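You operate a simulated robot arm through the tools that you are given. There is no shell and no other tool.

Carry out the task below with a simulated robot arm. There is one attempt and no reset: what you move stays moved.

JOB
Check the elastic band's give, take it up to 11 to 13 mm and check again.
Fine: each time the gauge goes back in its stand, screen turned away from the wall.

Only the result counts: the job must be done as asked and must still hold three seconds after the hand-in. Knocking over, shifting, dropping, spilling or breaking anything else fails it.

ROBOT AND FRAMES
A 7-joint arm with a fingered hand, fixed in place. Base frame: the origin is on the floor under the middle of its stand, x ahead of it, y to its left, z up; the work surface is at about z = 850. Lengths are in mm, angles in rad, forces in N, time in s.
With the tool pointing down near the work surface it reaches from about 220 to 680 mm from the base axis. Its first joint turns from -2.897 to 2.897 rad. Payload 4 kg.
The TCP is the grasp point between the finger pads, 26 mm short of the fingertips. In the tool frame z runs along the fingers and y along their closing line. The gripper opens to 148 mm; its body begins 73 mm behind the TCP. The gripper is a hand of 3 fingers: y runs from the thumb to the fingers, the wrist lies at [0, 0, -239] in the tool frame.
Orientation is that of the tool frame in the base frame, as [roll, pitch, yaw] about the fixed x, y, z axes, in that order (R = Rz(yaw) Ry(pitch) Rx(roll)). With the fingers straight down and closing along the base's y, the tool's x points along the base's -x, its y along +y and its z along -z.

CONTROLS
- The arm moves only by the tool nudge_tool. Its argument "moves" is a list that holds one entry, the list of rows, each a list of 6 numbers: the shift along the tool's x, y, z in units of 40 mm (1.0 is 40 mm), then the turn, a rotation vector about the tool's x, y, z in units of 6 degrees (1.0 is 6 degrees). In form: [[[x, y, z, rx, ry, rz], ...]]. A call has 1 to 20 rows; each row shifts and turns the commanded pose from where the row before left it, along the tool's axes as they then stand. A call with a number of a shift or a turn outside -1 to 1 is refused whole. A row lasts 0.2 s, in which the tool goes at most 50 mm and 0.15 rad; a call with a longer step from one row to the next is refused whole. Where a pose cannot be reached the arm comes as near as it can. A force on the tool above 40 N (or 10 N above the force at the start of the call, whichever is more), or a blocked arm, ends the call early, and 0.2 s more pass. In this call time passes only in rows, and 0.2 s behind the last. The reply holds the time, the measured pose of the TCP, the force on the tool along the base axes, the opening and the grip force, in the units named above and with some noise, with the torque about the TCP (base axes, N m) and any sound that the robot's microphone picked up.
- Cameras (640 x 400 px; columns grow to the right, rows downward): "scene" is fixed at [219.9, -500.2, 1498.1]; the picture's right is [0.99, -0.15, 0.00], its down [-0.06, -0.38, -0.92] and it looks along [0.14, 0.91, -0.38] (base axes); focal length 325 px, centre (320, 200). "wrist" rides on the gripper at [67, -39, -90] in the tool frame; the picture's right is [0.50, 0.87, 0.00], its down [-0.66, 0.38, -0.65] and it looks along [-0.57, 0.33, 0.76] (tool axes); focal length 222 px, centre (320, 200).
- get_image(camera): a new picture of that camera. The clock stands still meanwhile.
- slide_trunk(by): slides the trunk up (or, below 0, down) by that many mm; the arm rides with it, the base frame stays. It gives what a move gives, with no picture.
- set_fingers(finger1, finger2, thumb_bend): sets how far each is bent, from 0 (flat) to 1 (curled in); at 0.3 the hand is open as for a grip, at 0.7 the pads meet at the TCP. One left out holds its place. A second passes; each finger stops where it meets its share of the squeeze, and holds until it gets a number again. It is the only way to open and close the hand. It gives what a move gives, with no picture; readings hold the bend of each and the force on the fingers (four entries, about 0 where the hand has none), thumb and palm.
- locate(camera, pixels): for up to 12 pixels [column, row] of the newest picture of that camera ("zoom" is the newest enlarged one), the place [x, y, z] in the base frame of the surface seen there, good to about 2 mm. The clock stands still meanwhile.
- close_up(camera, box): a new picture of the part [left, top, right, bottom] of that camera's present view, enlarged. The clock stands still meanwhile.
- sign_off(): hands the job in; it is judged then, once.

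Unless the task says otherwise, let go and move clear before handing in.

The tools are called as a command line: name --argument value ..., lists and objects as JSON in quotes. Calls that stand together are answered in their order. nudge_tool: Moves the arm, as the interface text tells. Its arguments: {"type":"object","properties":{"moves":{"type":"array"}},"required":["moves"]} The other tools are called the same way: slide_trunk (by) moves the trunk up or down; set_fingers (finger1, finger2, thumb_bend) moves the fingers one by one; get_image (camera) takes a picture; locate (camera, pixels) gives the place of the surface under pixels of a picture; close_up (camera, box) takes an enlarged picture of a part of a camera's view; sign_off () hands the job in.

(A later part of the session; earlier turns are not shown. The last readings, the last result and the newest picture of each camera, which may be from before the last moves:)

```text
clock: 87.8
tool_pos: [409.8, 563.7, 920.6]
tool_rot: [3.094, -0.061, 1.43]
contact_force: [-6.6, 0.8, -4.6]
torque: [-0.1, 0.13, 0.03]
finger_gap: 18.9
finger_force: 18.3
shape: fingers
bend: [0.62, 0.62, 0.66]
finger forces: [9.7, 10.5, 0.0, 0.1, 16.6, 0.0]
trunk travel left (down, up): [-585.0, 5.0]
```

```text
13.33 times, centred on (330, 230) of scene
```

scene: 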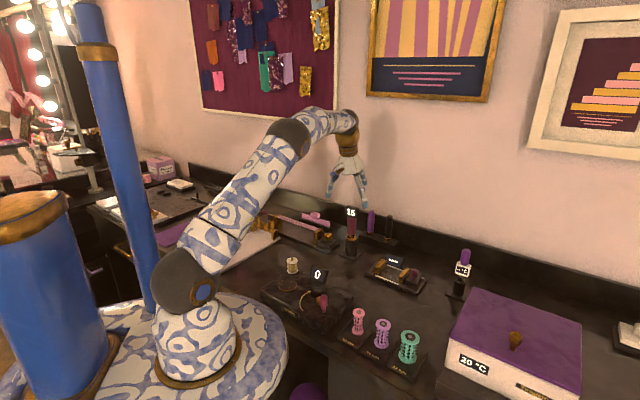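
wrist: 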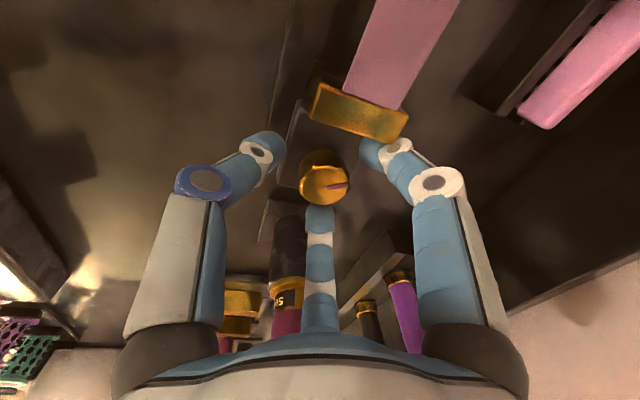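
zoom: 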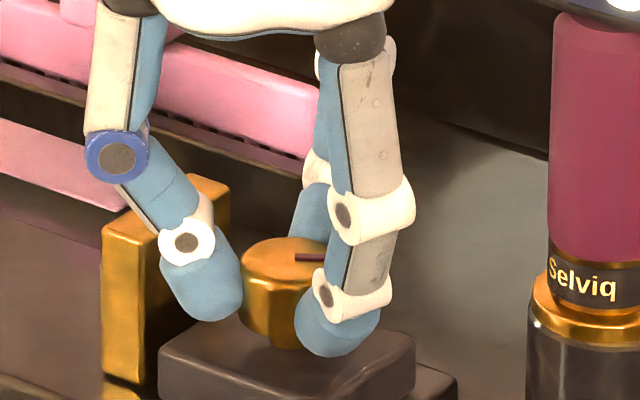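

90° turned in total. Releasing the knob and lifting clear.

set_fingers --finger1 0.59 --finger2 0.59 --thumb_bend 0.61

nudge_tool --moves '[[[0, 0, -0.1, 0, 0, 0], [0, 0, -0.26, 0, 0, 0], [0, 0, -0.26, 0, 0, 0], [0, 0, -0.4, 0, 0, 0]]]'

close_up --camera "scene" --box '[268, 205, 348, 255]'

```text
clock: 88.8
tool_pos: [409.9, 562.0, 921.8]
tool_rot: [3.094, -0.063, 1.432]
contact_force: [-0.1, 0.0, -0.3]
torque: [-0.01, 0.0, 0.03]
finger_gap: 29.5
finger_force: 0.1
shape: fingers
bend: [0.59, 0.59, 0.61]
finger forces: [0.0, 0.1, 0.0, 0.0, 0.1, 0.0]
trunk travel left (down, up): [-585.0, 5.0]
```

```text
clock: 89.8
tool_pos: [408.6, 560.5, 960.1]
tool_rot: [3.094, -0.061, 1.43]
contact_force: [-0.1, -0.8, 0.8]
torque: [0.03, -0.01, 0.01]
finger_gap: 29.3
finger_force: 0.0
shape: fingers
bend: [0.59, 0.59, 0.61]
finger forces: [0.1, 0.1, 0.0, 0.0, 0.0, 0.0]
trunk travel left (down, up): [-585.0, 5.0]
```

```text
8.00 times, centred on (308, 230) of scene
```

zoom: 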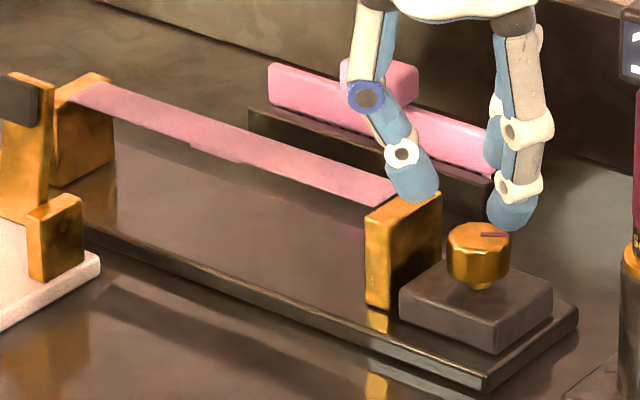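

Knob mark now points right; band and posts undisturbed. Retreating up and back, and starting to turn the hand back for the gauge grasp.

nudge_tool --moves '[[[-0.339, -0.253, -0.647, 0, 0, 0], [-0.339, -0.253, -0.647, 0, 0, 0], [-0.339, -0.253, -0.647, 0, 0, 0], [-0.339, -0.253, -0.647, 0, 0, 0], [-0.339, -0.253, -0.647, 0, 0, 0], [-0.339, -0.253, -0.647, 0, 0, 0], [0, 0, 0, 0, 0, -1], [0, 0, 0, 0, 0, -1], [0, 0, 0, 0, 0, -1], [0, 0, 0, 0, 0, -1], [0, 0, 0, 0, 0, -1], [0, 0, 0, 0, 0, -1], [0, 0, 0, 0, 0, -1], [0, 0, 0, 0, 0, -1], [0, 0, 0, 0, 0, -1], [0, 0, 0, 0, 0, -1], [0, 0, 0, 0, 0, -1], [0, 0, 0, 0, 0, -1], [0, 0, 0, 0, 0, -1], [0, 0, 0, 0, 0, -1]]]'

nudge_tool --moves '[[[0, 0, 0, 0, 0, -0.967], [0, 0, 0, 0, 0, -0.967], [0, 0, 0, 0, 0, -0.967], [0, 0, 0, 0, 0, -0.967], [0, 0, 0, 0, 0, -0.967], [0, 0, 0, -0.417, -0.722, 0], [0, 0, 0, -0.417, -0.722, 0]]]'

set_fingers --finger1 0.3 --finger2 0.3 --thumb_bend 0.3

get_image --camera "wrist"

```text
clock: 94.0
tool_pos: [328.8, 480.1, 1108.8]
tool_rot: [3.074, 0.039, 2.897]
contact_force: [0.2, 0.6, 0.2]
torque: [-0.02, 0.01, -0.02]
finger_gap: 29.5
finger_force: 0.1
shape: fingers
bend: [0.59, 0.59, 0.61]
finger forces: [0.0, 0.0, 0.0, 0.1, 0.1, 0.1]
trunk travel left (down, up): [-585.0, 5.0]
```

```text
clock: 95.7
tool_pos: [327.6, 478.6, 1108.9]
tool_rot: [3.014, 0.218, -2.894]
contact_force: [0.3, -0.2, 0.6]
torque: [-0.02, -0.01, 0.0]
finger_gap: 29.6
finger_force: 0.0
shape: fingers
bend: [0.59, 0.59, 0.61]
finger forces: [0.1, 0.0, 0.0, 0.0, 0.0, 0.0]
trunk travel left (down, up): [-585.0, 5.0]
```

```text
clock: 96.7
tool_pos: [327.0, 479.3, 1109.2]
tool_rot: [3.013, 0.218, -2.896]
contact_force: [-0.2, 0.0, 0.7]
torque: [0.02, -0.01, 0.0]
finger_gap: 126.7
finger_force: 0.0
shape: fingers
bend: [0.3, 0.3, 0.3]
finger forces: [0.0, 0.0, 0.0, 0.0, 0.0, 0.0]
trunk travel left (down, up): [-585.0, 5.0]
```

```text
taken
```

wrist: 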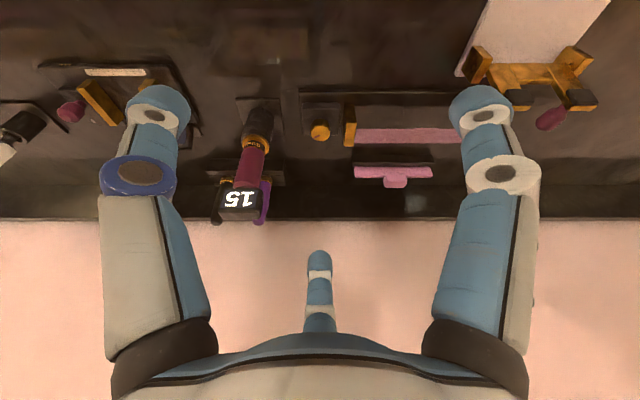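

The hand is open, tilted ~14.4°, camera square to the wall; gauge reads 15 at wrist (238,198). Re-measuring the gauge's position before grasping.

close_up --camera "scene" --box '[335, 200, 367, 260]'

locate --camera "zoom" --pixels '[[320, 180], [290, 180], [350, 180], [320, 130], [320, 220], [318, 90], [290, 90], [345, 95], [318, 255], [315, 300]]'

```text
6.67 times, centred on (351, 230) of scene
```

zoom: 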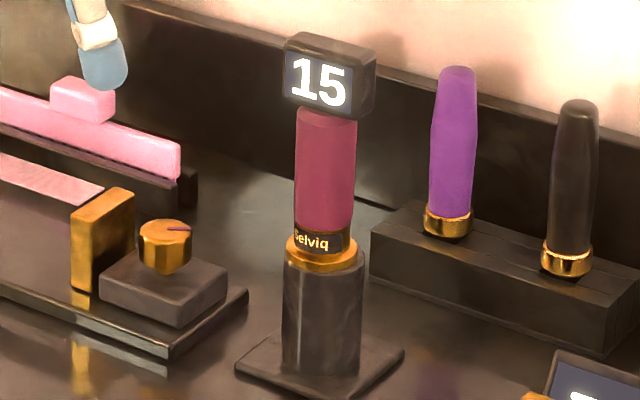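

```text
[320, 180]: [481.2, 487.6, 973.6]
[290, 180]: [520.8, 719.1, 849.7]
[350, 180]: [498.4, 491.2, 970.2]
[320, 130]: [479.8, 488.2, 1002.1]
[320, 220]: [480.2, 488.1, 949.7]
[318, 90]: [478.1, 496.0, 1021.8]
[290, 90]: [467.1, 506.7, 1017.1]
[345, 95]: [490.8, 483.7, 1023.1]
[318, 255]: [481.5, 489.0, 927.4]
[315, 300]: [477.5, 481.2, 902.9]
```

Gauge axis ≈(487.3,502.9), upright, screen facing -v. Moving above it again.

nudge_tool --moves '[[[-0.776, -0.113, 0.133, 0, 0, 0], [-0.776, -0.113, 0.133, 0, 0, 0], [-0.776, -0.113, 0.133, 0, 0, 0], [-0.776, -0.113, 0.133, 0, 0, 0], [-0.776, -0.113, 0.133, 0, 0, 0], [0, 0, 0, 0, 0, 0]]]'

get_image --camera "wrist"

```text
clock: 98.0
tool_pos: [485.3, 497.5, 1115.2]
tool_rot: [3.015, 0.218, -2.894]
contact_force: [-0.1, 0.2, 0.3]
torque: [0.04, 0.03, -0.01]
finger_gap: 126.7
finger_force: 0.2
shape: fingers
bend: [0.3, 0.3, 0.3]
finger forces: [0.1, 0.0, 0.1, 0.0, 0.1, 0.0]
trunk travel left (down, up): [-585.0, 5.0]
```

```text
taken
```

wrist: 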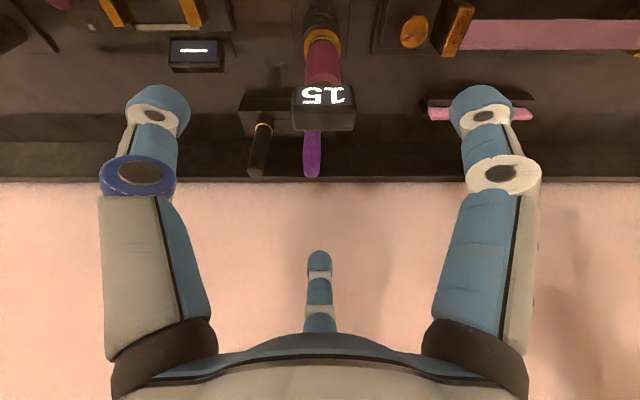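

Well centred over the gauge (head at wrist col 323). Descending to grasp height.

nudge_tool --moves '[[[0.0979, -0.0493, 0.439, 0, 0, 0], [0.0979, -0.0493, 0.439, 0, 0, 0], [0.0979, -0.0493, 0.439, 0, 0, 0], [0.0979, -0.0493, 0.439, 0, 0, 0], [0.0979, -0.0493, 0.439, 0, 0, 0], [0.0979, -0.0493, 0.439, 0, 0, 0], [0.0979, -0.0493, 0.439, 0, 0, 0]]]'

get_image --camera "wrist"

close_up --camera "scene" --box '[320, 175, 390, 260]'

```text
clock: 99.7
tool_pos: [484.9, 500.9, 987.4]
tool_rot: [3.011, 0.218, -2.897]
contact_force: [-0.2, 0.0, -0.3]
torque: [-0.01, 0.0, 0.0]
finger_gap: 126.6
finger_force: 0.1
shape: fingers
bend: [0.3, 0.3, 0.3]
finger forces: [0.0, 0.1, 0.0, 0.0, 0.1, 0.0]
trunk travel left (down, up): [-585.0, 5.0]
```

```text
taken
```

wrist: 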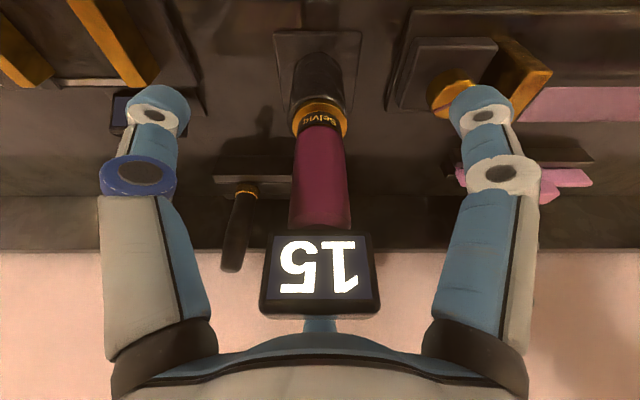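

```text
4.71 times, centred on (355, 218) of scene
```

zoom: 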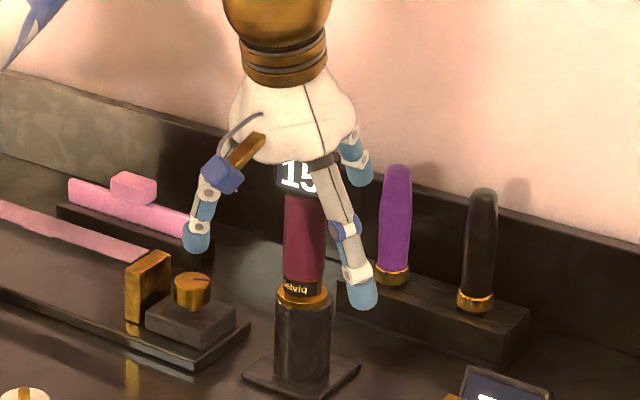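

Positioned with no contact; closing on the handle, first to 0.55, then to 0.72.

set_fingers --finger1 0.55 --finger2 0.55 --thumb_bend 0.55

set_fingers --finger1 0.72 --finger2 0.72 --thumb_bend 0.72

get_image --camera "wrist"

```text
clock: 100.7
tool_pos: [484.6, 501.0, 988.5]
tool_rot: [3.013, 0.218, -2.896]
contact_force: [-0.8, 0.2, 0.5]
torque: [0.04, -0.02, 0.0]
finger_gap: 46.4
finger_force: 0.1
shape: fingers
bend: [0.55, 0.55, 0.55]
finger forces: [0.0, 0.1, 0.0, 0.0, 0.1, 0.1]
trunk travel left (down, up): [-585.0, 5.0]
```

```text
clock: 101.7
tool_pos: [485.7, 500.8, 986.2]
tool_rot: [3.014, 0.216, -2.896]
contact_force: [1.2, -0.8, 0.1]
torque: [-0.07, 0.0, -0.01]
finger_gap: 23.9
finger_force: 15.3
shape: fingers
bend: [0.61, 0.64, 0.65]
finger forces: [9.9, 8.0, 0.0, 0.0, 12.1, 0.0]
trunk travel left (down, up): [-585.0, 5.0]
```

```text
taken
```

wrist: 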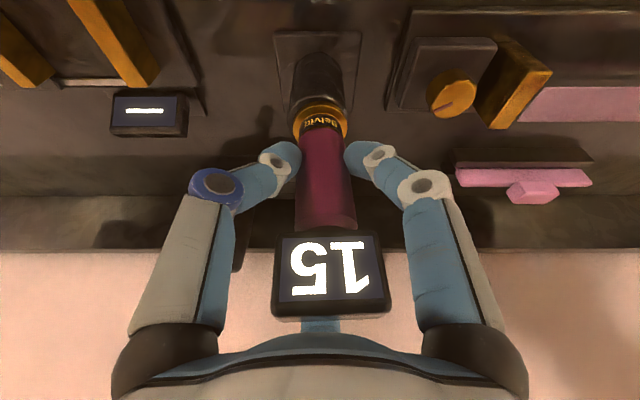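

The head shifted right in this view (col 320→331), suggesting the gauge leaned a little while being gripped. Checking from the scene camera.

close_up --camera "scene" --box '[335, 195, 367, 260]'

locate --camera "zoom" --pixels '[[320, 150], [320, 180], [320, 210], [320, 240], [318, 270], [318, 285], [305, 95], [290, 90], [315, 90], [318, 330]]'

close_up --camera "wrist" --box '[240, 60, 420, 330]'

```text
6.15 times, centred on (351, 228) of scene
```

zoom: 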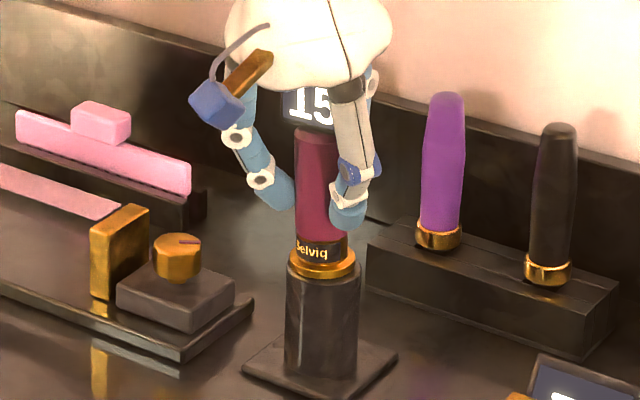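

```text
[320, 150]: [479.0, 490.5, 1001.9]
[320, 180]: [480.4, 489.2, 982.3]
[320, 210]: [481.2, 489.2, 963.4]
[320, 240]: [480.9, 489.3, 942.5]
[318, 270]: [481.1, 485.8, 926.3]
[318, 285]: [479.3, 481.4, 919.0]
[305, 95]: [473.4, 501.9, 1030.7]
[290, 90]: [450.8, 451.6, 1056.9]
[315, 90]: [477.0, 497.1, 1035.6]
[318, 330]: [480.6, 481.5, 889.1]
```

```text
1.48 times, centred on (330, 195) of wrist
```

zoom: 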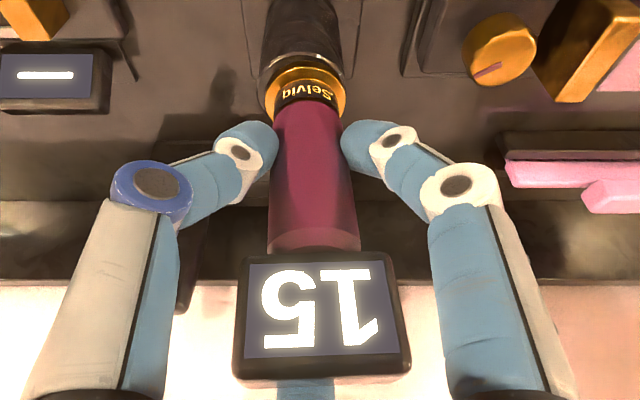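

The gauge leans ~2° toward the left post side in the grip because the hand is ~1.5 mm off. I'll reopen slightly, shift 1.5 mm right (+u), and re-close.

set_fingers --finger1 0.57 --finger2 0.57 --thumb_bend 0.57

get_image --camera "wrist"

nudge_tool --moves '[[[-0.019, -0.0325, 0, 0, 0, 0], [0, 0, 0, 0, 0, 0]]]'

set_fingers --finger1 0.7 --finger2 0.7 --thumb_bend 0.7

get_image --camera "wrist"

```text
clock: 102.7
tool_pos: [484.2, 501.8, 987.7]
tool_rot: [3.013, 0.218, -2.896]
contact_force: [-0.4, -0.1, 0.4]
torque: [0.0, 0.01, 0.01]
finger_gap: 42.2
finger_force: 0.1
shape: fingers
bend: [0.56, 0.56, 0.56]
finger forces: [0.0, 0.0, 0.1, 0.0, 0.0, 0.0]
trunk travel left (down, up): [-585.0, 5.0]
```

```text
taken
```

wrist: 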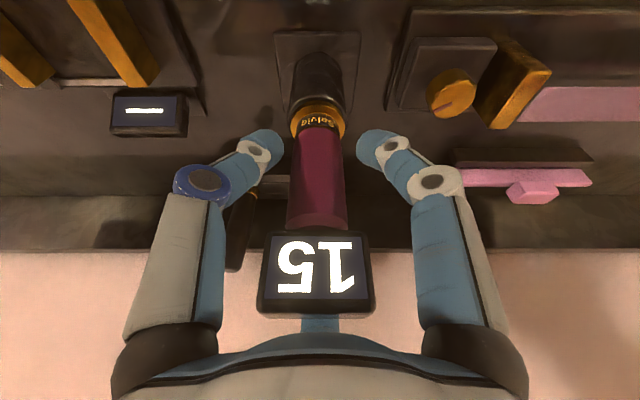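

```text
clock: 103.2
tool_pos: [486.0, 500.1, 987.7]
tool_rot: [3.013, 0.218, -2.896]
contact_force: [0.1, 0.8, 0.6]
torque: [-0.01, 0.02, -0.02]
finger_gap: 41.9
finger_force: 0.1
shape: fingers
bend: [0.56, 0.56, 0.56]
finger forces: [0.1, 0.0, 0.0, 0.0, 0.0, 0.1]
trunk travel left (down, up): [-585.0, 5.0]
```

```text
clock: 104.2
tool_pos: [486.2, 500.6, 987.0]
tool_rot: [3.012, 0.217, -2.896]
contact_force: [0.3, -1.1, 0.8]
torque: [-0.09, 0.02, 0.01]
finger_gap: 23.5
finger_force: 11.3
shape: fingers
bend: [0.61, 0.63, 0.64]
finger forces: [7.6, 6.2, 0.0, 0.1, 9.0, 0.1]
trunk travel left (down, up): [-585.0, 5.0]
```

```text
taken
```

wrist: 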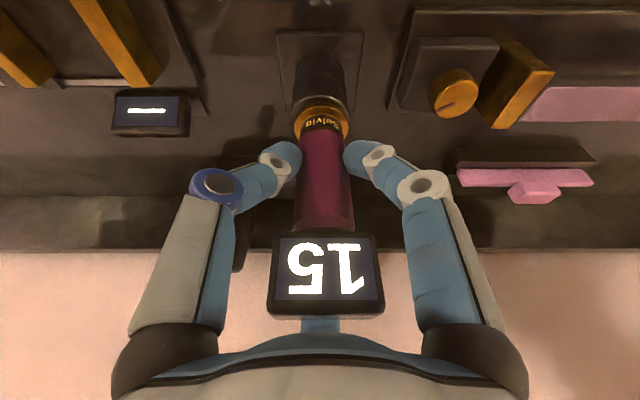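

Better now: head col 326, collar 321. Lifting the gauge straight up out of the cup, slowly at first.

nudge_tool --moves '[[[-0.027, 0.0157, -0.121, 0, 0, 0], [-0.027, 0.0157, -0.121, 0, 0, 0], [-0.027, 0.0157, -0.121, 0, 0, 0], [-0.027, 0.0157, -0.121, 0, 0, 0], [-0.054, 0.0313, -0.242, 0, 0, 0], [-0.054, 0.0313, -0.242, 0, 0, 0], [-0.054, 0.0313, -0.242, 0, 0, 0], [-0.054, 0.0313, -0.242, 0, 0, 0], [-0.054, 0.0313, -0.242, 0, 0, 0], [-0.054, 0.0313, -0.242, 0, 0, 0], [-0.054, 0.0313, -0.242, 0, 0, 0]]]'

close_up --camera "scene" --box '[331, 195, 371, 245]'

locate --camera "zoom" --pixels '[[320, 60], [320, 100], [326, 170], [326, 200], [326, 235], [325, 260], [300, 262], [350, 262], [300, 100], [342, 100]]'

```text
clock: 106.7
tool_pos: [487.8, 500.7, 1078.7]
tool_rot: [3.012, 0.219, -2.896]
contact_force: [-0.5, -0.5, -2.8]
torque: [0.01, -0.03, 0.01]
finger_gap: 23.3
finger_force: 10.6
shape: fingers
bend: [0.61, 0.63, 0.64]
finger forces: [7.3, 6.1, 0.0, 0.1, 8.2, 0.1]
trunk travel left (down, up): [-585.0, 5.0]
```

```text
8.00 times, centred on (351, 220) of scene
```

zoom: 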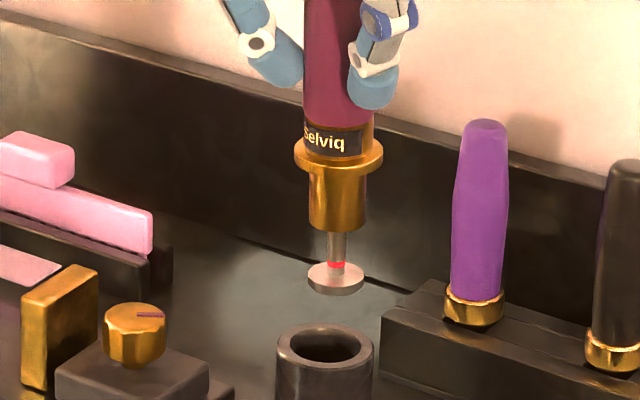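

```text
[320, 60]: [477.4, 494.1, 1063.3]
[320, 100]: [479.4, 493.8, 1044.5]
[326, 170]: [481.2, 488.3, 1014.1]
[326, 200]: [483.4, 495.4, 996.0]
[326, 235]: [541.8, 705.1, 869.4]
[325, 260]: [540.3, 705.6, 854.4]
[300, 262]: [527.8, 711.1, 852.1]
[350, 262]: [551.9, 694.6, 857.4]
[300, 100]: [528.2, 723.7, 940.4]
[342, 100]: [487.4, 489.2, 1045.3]
```

The gauge is vertical to within about 1°. Locating its foot relative to the TCP.

locate --camera "zoom" --pixels '[[336, 286], [315, 276], [357, 276], [337, 240], [337, 250], [337, 215], [338, 205], [325, 330], [283, 345], [367, 345], [325, 360]]'

```text
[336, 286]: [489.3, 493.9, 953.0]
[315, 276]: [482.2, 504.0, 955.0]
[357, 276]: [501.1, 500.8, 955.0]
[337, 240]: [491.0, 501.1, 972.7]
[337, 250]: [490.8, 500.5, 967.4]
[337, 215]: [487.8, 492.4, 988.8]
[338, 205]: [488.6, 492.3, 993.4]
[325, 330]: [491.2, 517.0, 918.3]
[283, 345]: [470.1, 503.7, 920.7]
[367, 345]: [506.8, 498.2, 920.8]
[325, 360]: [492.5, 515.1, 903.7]
```

The gauge axis sits at TCP+(3.7,2.8), foot ≈128 mm below the TCP. Carrying it over to just before the band's centre at safe height.

nudge_tool --moves '[[[0.371, 0.4945, -0.0248, 0, 0, 0], [0.371, 0.4945, -0.0248, 0, 0, 0], [0.371, 0.4945, -0.0248, 0, 0, 0], [0.371, 0.4945, -0.0248, 0, 0, 0], [0.371, 0.4945, -0.0248, 0, 0, 0], [0.371, 0.4945, -0.0248, 0, 0, 0], [0.371, 0.4945, -0.0248, 0, 0, 0], [0.371, 0.4945, -0.0248, 0, 0, 0], [0.371, 0.4945, -0.0248, 0, 0, 0], [0.371, 0.4945, -0.0248, 0, 0, 0], [0, 0, 0, 0, 0, 0]]]'

close_up --camera "scene" --box '[260, 180, 340, 250]'

```text
clock: 109.0
tool_pos: [291.2, 654.9, 1079.9]
tool_rot: [3.014, 0.218, -2.895]
contact_force: [0.9, 0.6, -2.2]
torque: [-0.01, -0.04, 0.04]
finger_gap: 23.2
finger_force: 10.8
shape: fingers
bend: [0.61, 0.63, 0.64]
finger forces: [7.2, 6.1, 0.0, 0.0, 8.2, 0.0]
trunk travel left (down, up): [-585.0, 5.0]
```

```text
5.71 times, centred on (300, 215) of scene
```

zoom: 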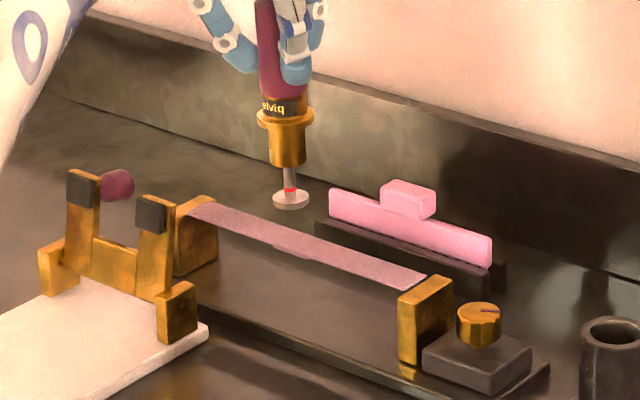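

Reached cleanly; foot is ~40 mm above the band. Moving forward and down to ~7 mm above the tab.

nudge_tool --moves '[[[-0.036, 0.038, 0.305, 0, 0, 0], [-0.036, 0.038, 0.305, 0, 0, 0], [-0.036, 0.038, 0.305, 0, 0, 0], [0, 0, 0, 0, 0, 0]]]'

close_up --camera "scene" --box '[270, 195, 330, 235]'

close_up --camera "wrist" --box '[220, 20, 420, 145]'

```text
clock: 110.0
tool_pos: [300.1, 661.9, 1045.2]
tool_rot: [3.014, 0.217, -2.895]
contact_force: [-0.4, 0.3, -2.7]
torque: [-0.05, -0.02, 0.03]
finger_gap: 23.2
finger_force: 10.8
shape: fingers
bend: [0.61, 0.63, 0.64]
finger forces: [7.1, 6.0, 0.0, 0.0, 8.1, 0.0]
out of reach, approached as far as the arm can: row 3
trunk travel left (down, up): [-585.0, 5.0]
```

```text
10.00 times, centred on (300, 215) of scene
```

zoom: 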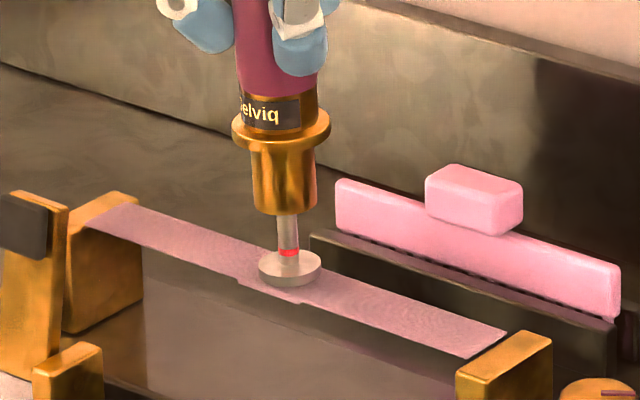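

```text
3.20 times, centred on (320, 82) of wrist
```

zoom: 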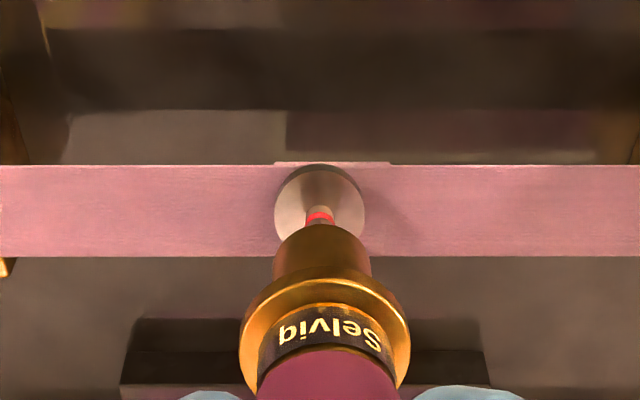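

The foot is ~3 mm right of the tab's centre (wrist zoom col 320 vs 332). Locating it precisely.

close_up --camera "scene" --box '[270, 195, 330, 235]'

locate --camera "zoom" --pixels '[[289, 276], [268, 266], [312, 266], [288, 225], [288, 240], [285, 190], [245, 280], [298, 300], [289, 270]]'

```text
10.00 times, centred on (300, 215) of scene
```

zoom: 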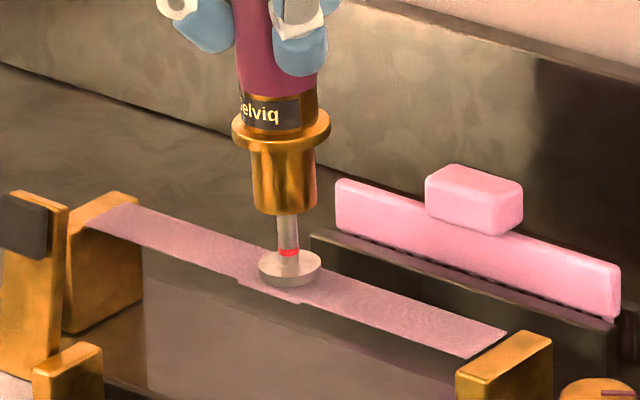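

```text
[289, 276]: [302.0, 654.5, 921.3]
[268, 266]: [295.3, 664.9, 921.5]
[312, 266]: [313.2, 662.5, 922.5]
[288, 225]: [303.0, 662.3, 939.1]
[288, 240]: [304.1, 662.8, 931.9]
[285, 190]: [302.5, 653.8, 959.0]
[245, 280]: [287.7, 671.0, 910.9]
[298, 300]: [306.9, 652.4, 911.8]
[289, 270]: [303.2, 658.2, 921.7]
```

The foot needs ~3 mm left and ~3.5 mm toward the wall; I'll add 1° tilt for reach, shift, and lower 8 mm to touch.

nudge_tool --moves '[[[0, 0, 0, -0.0833, -0.1443, 0], [-0.0045, 0.088, 0.012, 0, 0, 0], [0.0107, -0.0061, 0.0485, 0, 0, 0], [0.0107, -0.0061, 0.0485, 0, 0, 0], [0.0107, -0.0061, 0.0485, 0, 0, 0], [0.0107, -0.0061, 0.0485, 0, 0, 0]]]'

close_up --camera "scene" --box '[270, 195, 330, 235]'

close_up --camera "wrist" --box '[220, 20, 420, 145]'

```text
clock: 111.5
tool_pos: [298.4, 665.4, 1036.7]
tool_rot: [3.008, 0.23, -2.895]
contact_force: [0.5, 0.3, -1.0]
torque: [-0.05, -0.02, -0.04]
finger_gap: 23.1
finger_force: 10.8
shape: fingers
bend: [0.61, 0.63, 0.65]
finger forces: [7.2, 6.3, 0.0, 0.0, 8.2, 0.0]
trunk travel left (down, up): [-585.0, 5.0]
```

```text
10.00 times, centred on (300, 215) of scene
```

zoom: 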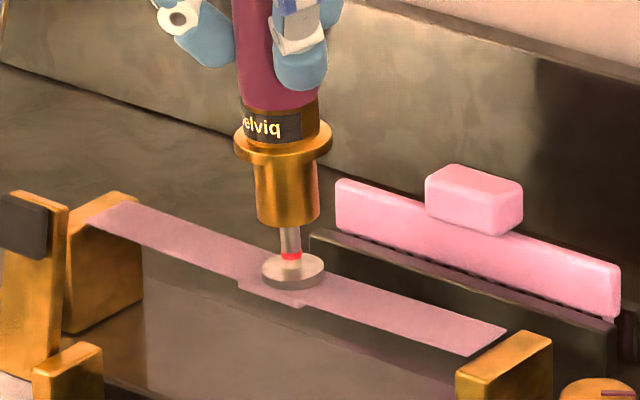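

```text
3.20 times, centred on (320, 82) of wrist
```

zoom: 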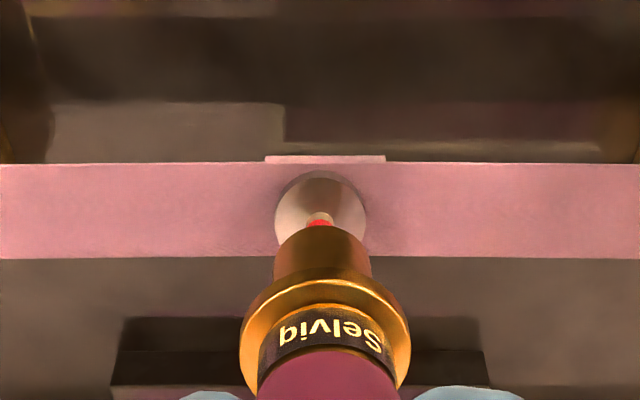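

The foot is on the tab centre with ~1.5 N. Pressing 16 mm further in 2 mm steps.

nudge_tool --moves '[[[0.0115, -0.0064, 0.0484, 0, 0, 0], [0.0115, -0.0064, 0.0484, 0, 0, 0], [0.0115, -0.0064, 0.0484, 0, 0, 0], [0.0115, -0.0064, 0.0484, 0, 0, 0], [0.0115, -0.0064, 0.0484, 0, 0, 0], [0.0115, -0.0064, 0.0484, 0, 0, 0], [0.0115, -0.0064, 0.0484, 0, 0, 0], [0.0115, -0.0064, 0.0484, 0, 0, 0]]]'

close_up --camera "scene" --box '[285, 205, 315, 230]'

close_up --camera "wrist" --box '[220, 200, 420, 325]'

```text
clock: 113.2
tool_pos: [300.2, 667.2, 1021.8]
tool_rot: [3.006, 0.232, -2.896]
contact_force: [0.7, 0.1, 3.0]
torque: [-0.02, 0.01, 0.01]
finger_gap: 23.2
finger_force: 11.6
shape: fingers
bend: [0.61, 0.63, 0.65]
finger forces: [7.6, 7.0, 0.0, 0.1, 9.6, 0.0]
out of reach, approached as far as the arm can: row 4
trunk travel left (down, up): [-585.0, 5.0]
```

```text
16.00 times, centred on (300, 218) of scene
```

zoom: 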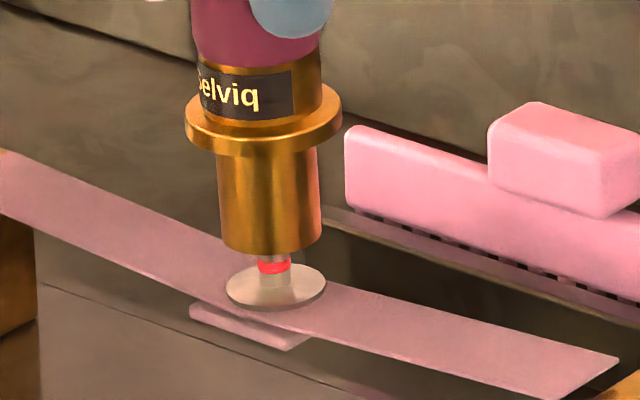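

```text
3.20 times, centred on (320, 262) of wrist
```

zoom: 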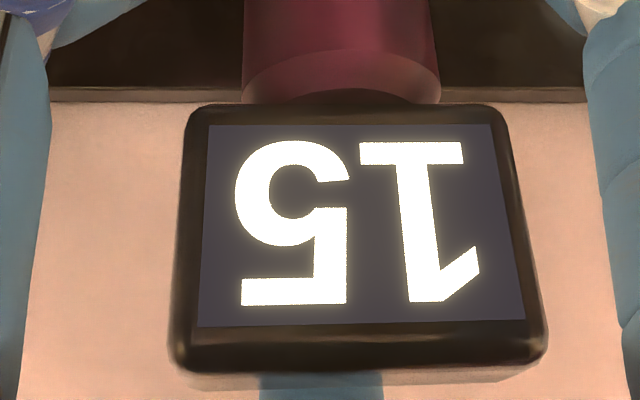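

The ring is already near the mouth ~5 mm earlier than last time, so the band is stiffer. Pressing 5 mm more.

nudge_tool --moves '[[[0.0115, -0.0064, 0.0484, 0, 0, 0], [0.0115, -0.0064, 0.0484, 0, 0, 0], [0.0057, -0.0032, 0.0242, 0, 0, 0], [0, 0, 0, 0, 0, 0]]]'

close_up --camera "scene" --box '[285, 205, 315, 230]'

close_up --camera "wrist" --box '[220, 200, 420, 325]'

```text
clock: 114.2
tool_pos: [300.9, 667.9, 1018.1]
tool_rot: [3.004, 0.234, -2.897]
contact_force: [-0.6, -0.9, 5.0]
torque: [-0.07, 0.0, 0.01]
finger_gap: 23.1
finger_force: 11.8
shape: fingers
bend: [0.61, 0.63, 0.65]
finger forces: [7.7, 7.2, 0.0, 0.1, 10.0, 0.0]
trunk travel left (down, up): [-585.0, 5.0]
```

```text
16.00 times, centred on (300, 218) of scene
```

zoom: 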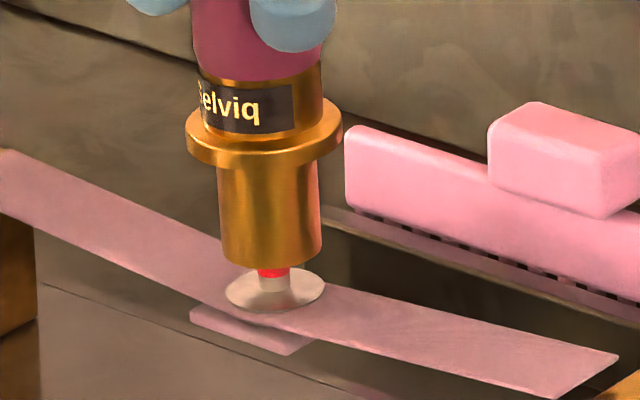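

```text
3.20 times, centred on (320, 262) of wrist
```

zoom: 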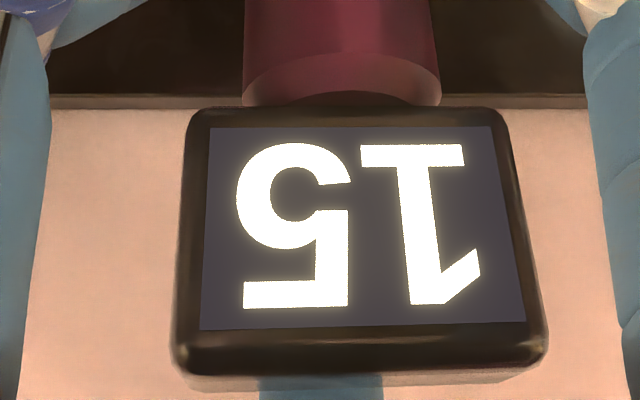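

Ring half hidden, ~7.5 N. Two more millimetres.

nudge_tool --moves '[[[0.0057, -0.0032, 0.0242, 0, 0, 0], [0.0057, -0.0032, 0.0242, 0, 0, 0], [0, 0, 0, 0, 0, 0], [0, 0, 0, 0, 0, 0]]]'

close_up --camera "scene" --box '[285, 205, 315, 230]'

close_up --camera "wrist" --box '[220, 200, 420, 325]'

```text
clock: 115.2
tool_pos: [300.6, 669.2, 1015.5]
tool_rot: [3.007, 0.23, -2.898]
contact_force: [-0.2, -1.5, 4.5]
torque: [-0.05, 0.0, 0.03]
finger_gap: 22.8
finger_force: 12.6
shape: fingers
bend: [0.61, 0.63, 0.65]
finger forces: [7.8, 7.3, 0.0, 0.0, 10.1, 0.1]
trunk travel left (down, up): [-585.0, 5.0]
```

```text
16.00 times, centred on (300, 218) of scene
```

zoom: 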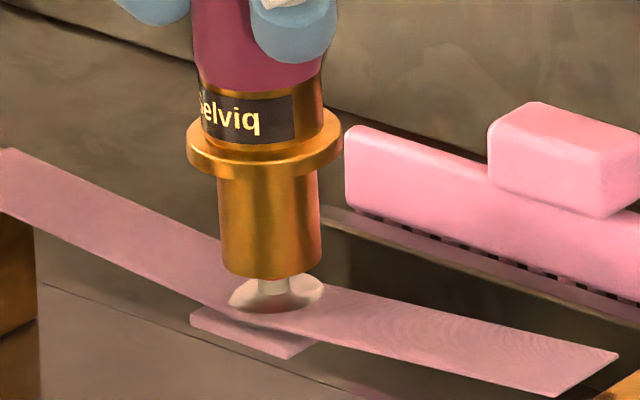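

```text
3.20 times, centred on (320, 262) of wrist
```

zoom: 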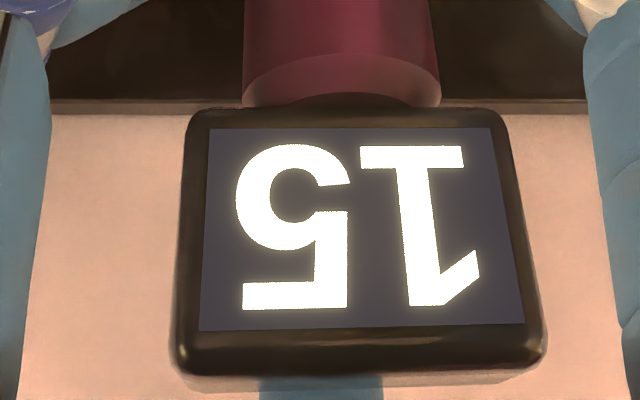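

The ring has vanished ~6 mm earlier than before. One more millimetre and hold, watching for the screen to update.

nudge_tool --moves '[[[0.0057, -0.0032, 0.0242, 0, 0, 0], [0, 0, 0, 0, 0, 0], [0, 0, 0, 0, 0, 0], [0, 0, 0, 0, 0, 0]]]'

close_up --camera "scene" --box '[285, 205, 315, 230]'

close_up --camera "wrist" --box '[220, 200, 420, 325]'

```text
clock: 116.2
tool_pos: [300.3, 668.9, 1015.0]
tool_rot: [3.005, 0.233, -2.896]
contact_force: [0.2, -1.4, 4.5]
torque: [-0.05, 0.0, -0.06]
finger_gap: 23.1
finger_force: 12.6
shape: fingers
bend: [0.61, 0.63, 0.65]
finger forces: [7.8, 7.2, 0.0, 0.0, 9.9, 0.0]
trunk travel left (down, up): [-585.0, 5.0]
```

```text
16.00 times, centred on (300, 218) of scene
```

zoom: 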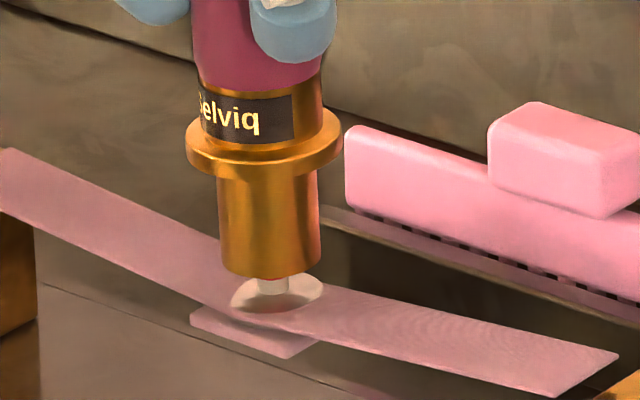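

```text
3.20 times, centred on (320, 262) of wrist
```

zoom: 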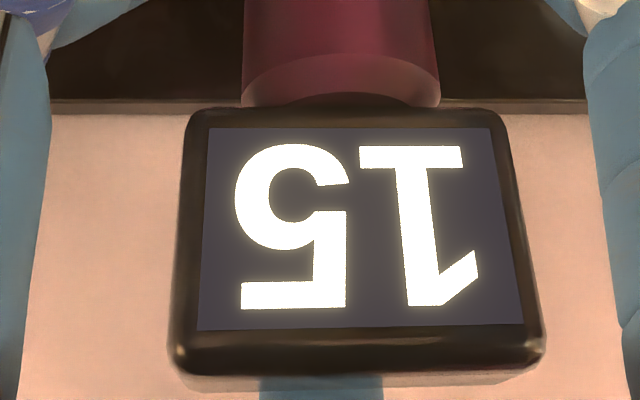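

No change yet; the screen still shows the old 15. Pressing another 1 mm and holding.

nudge_tool --moves '[[[0.0057, -0.0032, 0.0242, 0, 0, 0], [0, 0, 0, 0, 0, 0], [0, 0, 0, 0, 0, 0], [0, 0, 0, 0, 0, 0]]]'

close_up --camera "scene" --box '[285, 205, 315, 230]'

close_up --camera "wrist" --box '[220, 200, 420, 325]'

```text
clock: 117.2
tool_pos: [300.1, 669.3, 1014.3]
tool_rot: [3.005, 0.232, -2.898]
contact_force: [0.4, -1.1, 5.1]
torque: [-0.08, 0.03, -0.01]
finger_gap: 23.2
finger_force: 12.7
shape: fingers
bend: [0.61, 0.63, 0.65]
finger forces: [7.8, 7.2, 0.0, 0.1, 9.8, 0.0]
trunk travel left (down, up): [-585.0, 5.0]
```

```text
16.00 times, centred on (300, 218) of scene
```

zoom: 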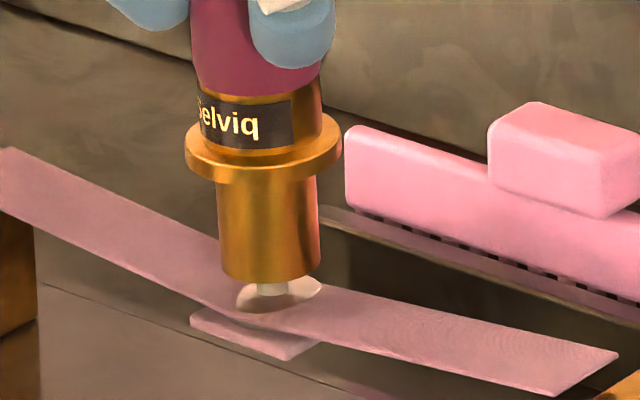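

```text
3.20 times, centred on (320, 262) of wrist
```

zoom: 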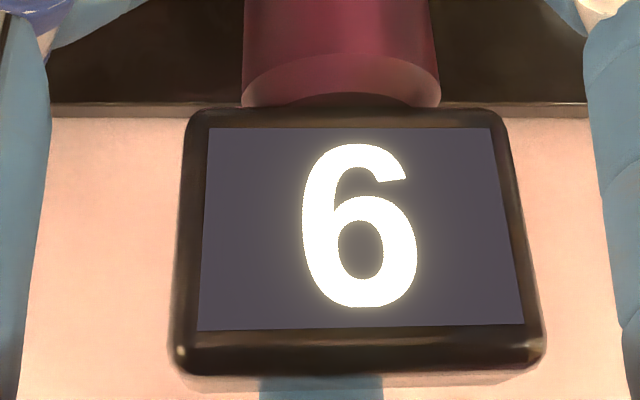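

The screen updated to a digit — seen inverted here, so probably 9. I'll lift off the band and verify the digit from the scene camera.

nudge_tool --moves '[[[-0.0287, 0.016, -0.121, 0, 0, 0], [-0.0287, 0.016, -0.121, 0, 0, 0], [-0.0287, 0.016, -0.121, 0, 0, 0], [-0.0287, 0.016, -0.121, 0, 0, 0], [-0.0287, 0.016, -0.121, 0, 0, 0], [-0.0287, 0.016, -0.121, 0, 0, 0], [-0.0287, 0.016, -0.121, 0, 0, 0]]]'

close_up --camera "scene" --box '[270, 170, 330, 240]'

get_image --camera "wrist"

```text
clock: 118.8
tool_pos: [298.7, 666.8, 1047.3]
tool_rot: [3.006, 0.231, -2.897]
contact_force: [1.2, 0.4, -2.0]
torque: [-0.03, 0.03, -0.04]
finger_gap: 23.0
finger_force: 10.9
shape: fingers
bend: [0.61, 0.63, 0.65]
finger forces: [7.2, 6.3, 0.1, 0.0, 8.5, 0.1]
trunk travel left (down, up): [-585.0, 5.0]
```

```text
5.71 times, centred on (300, 205) of scene
```

zoom: 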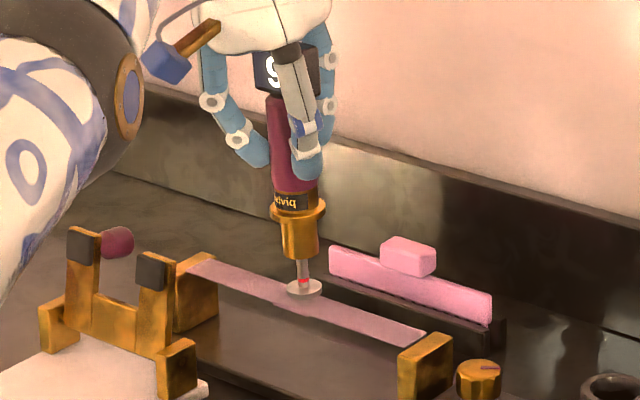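

```text
taken
```

wrist: 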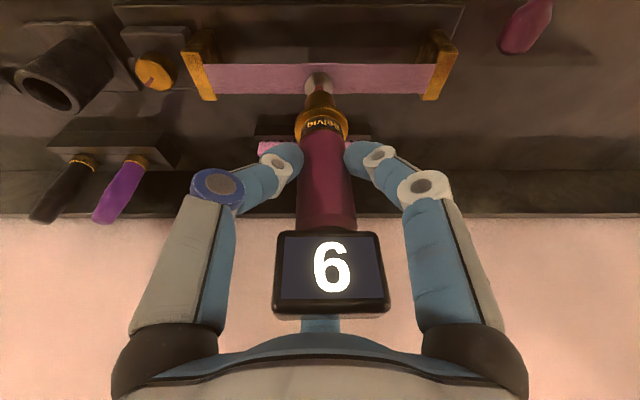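

The scene view confirms 9 (zoom (272,72)): 90° clockwise took the give from 15 to 9, so I need about 45–50° back. First returning the gauge to its stand.

nudge_tool --moves '[[[0.002, -0.049, -0.283, 0, 0, 0], [0.002, -0.049, -0.283, 0, 0, 0], [0.002, -0.049, -0.283, 0, 0, 0], [-0.369, -0.4975, 0.012, 0, 0, 0], [-0.369, -0.4975, 0.012, 0, 0, 0], [-0.369, -0.4975, 0.012, 0, 0, 0], [-0.369, -0.4975, 0.012, 0, 0, 0], [-0.369, -0.4975, 0.012, 0, 0, 0], [-0.369, -0.4975, 0.012, 0, 0, 0], [-0.369, -0.4975, 0.012, 0, 0, 0], [-0.369, -0.4975, 0.012, 0, 0, 0], [-0.369, -0.4975, 0.012, 0, 0, 0], [-0.369, -0.4975, 0.012, 0, 0, 0], [0, 0, 0, 0.0833, 0.1443, 0], [0, 0, 0, 0, 0, 0]]]'

close_up --camera "scene" --box '[331, 195, 371, 245]'

locate --camera "zoom" --pixels '[[336, 286], [315, 276], [357, 276], [337, 240], [337, 215], [283, 345], [367, 345], [325, 330], [325, 362], [340, 100], [338, 165]]'

```text
clock: 122.0
tool_pos: [507.0, 539.1, 1093.8]
tool_rot: [3.011, 0.217, -2.895]
contact_force: [0.0, -0.4, -1.7]
torque: [-0.03, -0.02, 0.02]
finger_gap: 23.1
finger_force: 10.0
shape: fingers
bend: [0.61, 0.63, 0.65]
finger forces: [7.2, 6.1, 0.1, 0.0, 8.1, 0.1]
out of reach, approached as far as the arm can: row 4, 5, 6, 7, 8, 9, 10, 12
trunk travel left (down, up): [-585.0, 5.0]
```

```text
8.00 times, centred on (351, 220) of scene
```

zoom: 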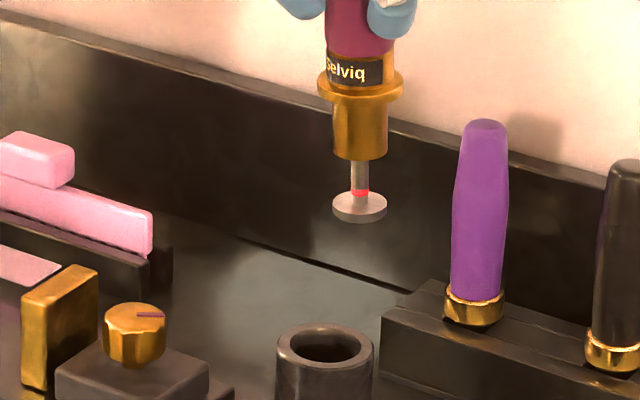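

```text
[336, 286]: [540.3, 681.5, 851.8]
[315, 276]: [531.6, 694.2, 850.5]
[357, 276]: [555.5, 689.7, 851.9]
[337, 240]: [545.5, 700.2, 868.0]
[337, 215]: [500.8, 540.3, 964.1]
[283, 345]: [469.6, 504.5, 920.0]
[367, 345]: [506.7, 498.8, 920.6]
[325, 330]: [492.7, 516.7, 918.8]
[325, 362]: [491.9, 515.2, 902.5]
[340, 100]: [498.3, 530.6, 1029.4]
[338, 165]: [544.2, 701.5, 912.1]
```

The return overshot toward the wall (TCP (507,539)) because the command had run ahead at the reach limit; nothing was touched. Moving back over the cup.

nudge_tool --moves '[[[0.266, -0.273, 0.024, 0, 0, 0], [0.266, -0.273, 0.024, 0, 0, 0], [0.266, -0.273, 0.024, 0, 0, 0], [0, 0, 0, 0, 0, 0]]]'

close_up --camera "scene" --box '[331, 195, 371, 245]'

get_image --camera "wrist"

```text
clock: 123.0
tool_pos: [486.9, 501.7, 1079.5]
tool_rot: [3.012, 0.218, -2.896]
contact_force: [0.0, -0.2, -2.0]
torque: [-0.01, 0.0, 0.0]
finger_gap: 23.3
finger_force: 10.4
shape: fingers
bend: [0.61, 0.63, 0.65]
finger forces: [6.9, 6.0, 0.0, 0.0, 8.1, 0.0]
trunk travel left (down, up): [-585.0, 5.0]
```

```text
8.00 times, centred on (351, 220) of scene
```

zoom: 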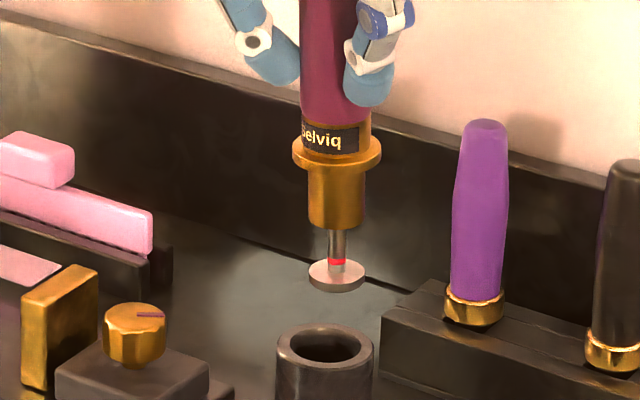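

```text
taken
```

wrist: 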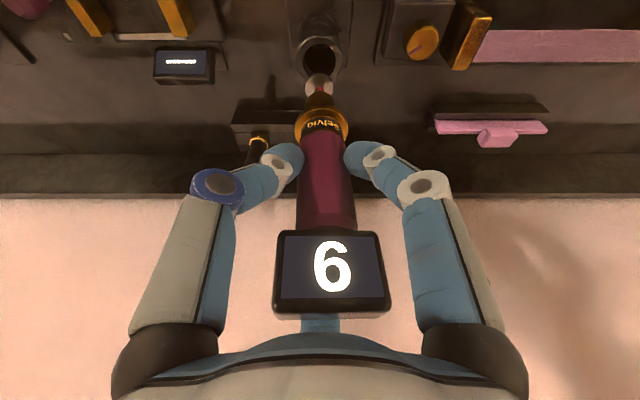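

The gauge leans ~1.5–2° in the grip and its foot is ~3 mm past the cup centre. I'll rotate the hand 1.5° to bring it vertical, and shift to centre it.

nudge_tool --moves '[[[0, 0, 0, -0.21, 0.121, 0.0625], [0.0465, -0.084, -0.021, 0, 0, 0], [0, 0, 0, 0, 0, 0]]]'

close_up --camera "scene" --box '[331, 195, 371, 245]'

locate --camera "zoom" --pixels '[[329, 284], [308, 274], [350, 274], [330, 240], [330, 210], [335, 160], [320, 100], [283, 345], [367, 345], [325, 330]]'

close_up --camera "wrist" --box '[240, 10, 400, 110]'

```text
clock: 123.8
tool_pos: [486.6, 498.3, 1078.4]
tool_rot: [2.99, 0.204, -2.899]
contact_force: [0.3, -0.1, -1.3]
torque: [-0.02, -0.01, 0.01]
finger_gap: 23.3
finger_force: 10.4
shape: fingers
bend: [0.61, 0.63, 0.65]
finger forces: [7.0, 6.0, 0.1, 0.1, 8.2, 0.1]
trunk travel left (down, up): [-585.0, 5.0]
```

```text
8.00 times, centred on (351, 220) of scene
```

zoom: 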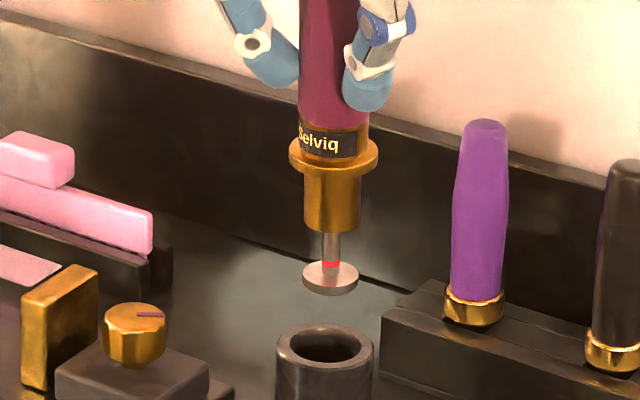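

```text
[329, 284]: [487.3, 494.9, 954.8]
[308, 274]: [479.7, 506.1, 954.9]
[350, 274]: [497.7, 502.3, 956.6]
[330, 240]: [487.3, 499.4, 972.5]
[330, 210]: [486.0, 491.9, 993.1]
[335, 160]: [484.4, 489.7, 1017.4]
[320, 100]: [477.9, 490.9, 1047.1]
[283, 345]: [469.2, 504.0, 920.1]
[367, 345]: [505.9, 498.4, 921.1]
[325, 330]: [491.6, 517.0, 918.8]
```

```text
4.00 times, centred on (320, 60) of wrist
```

zoom: 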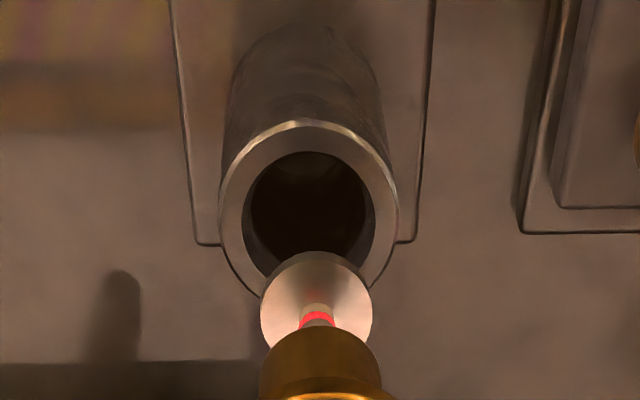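

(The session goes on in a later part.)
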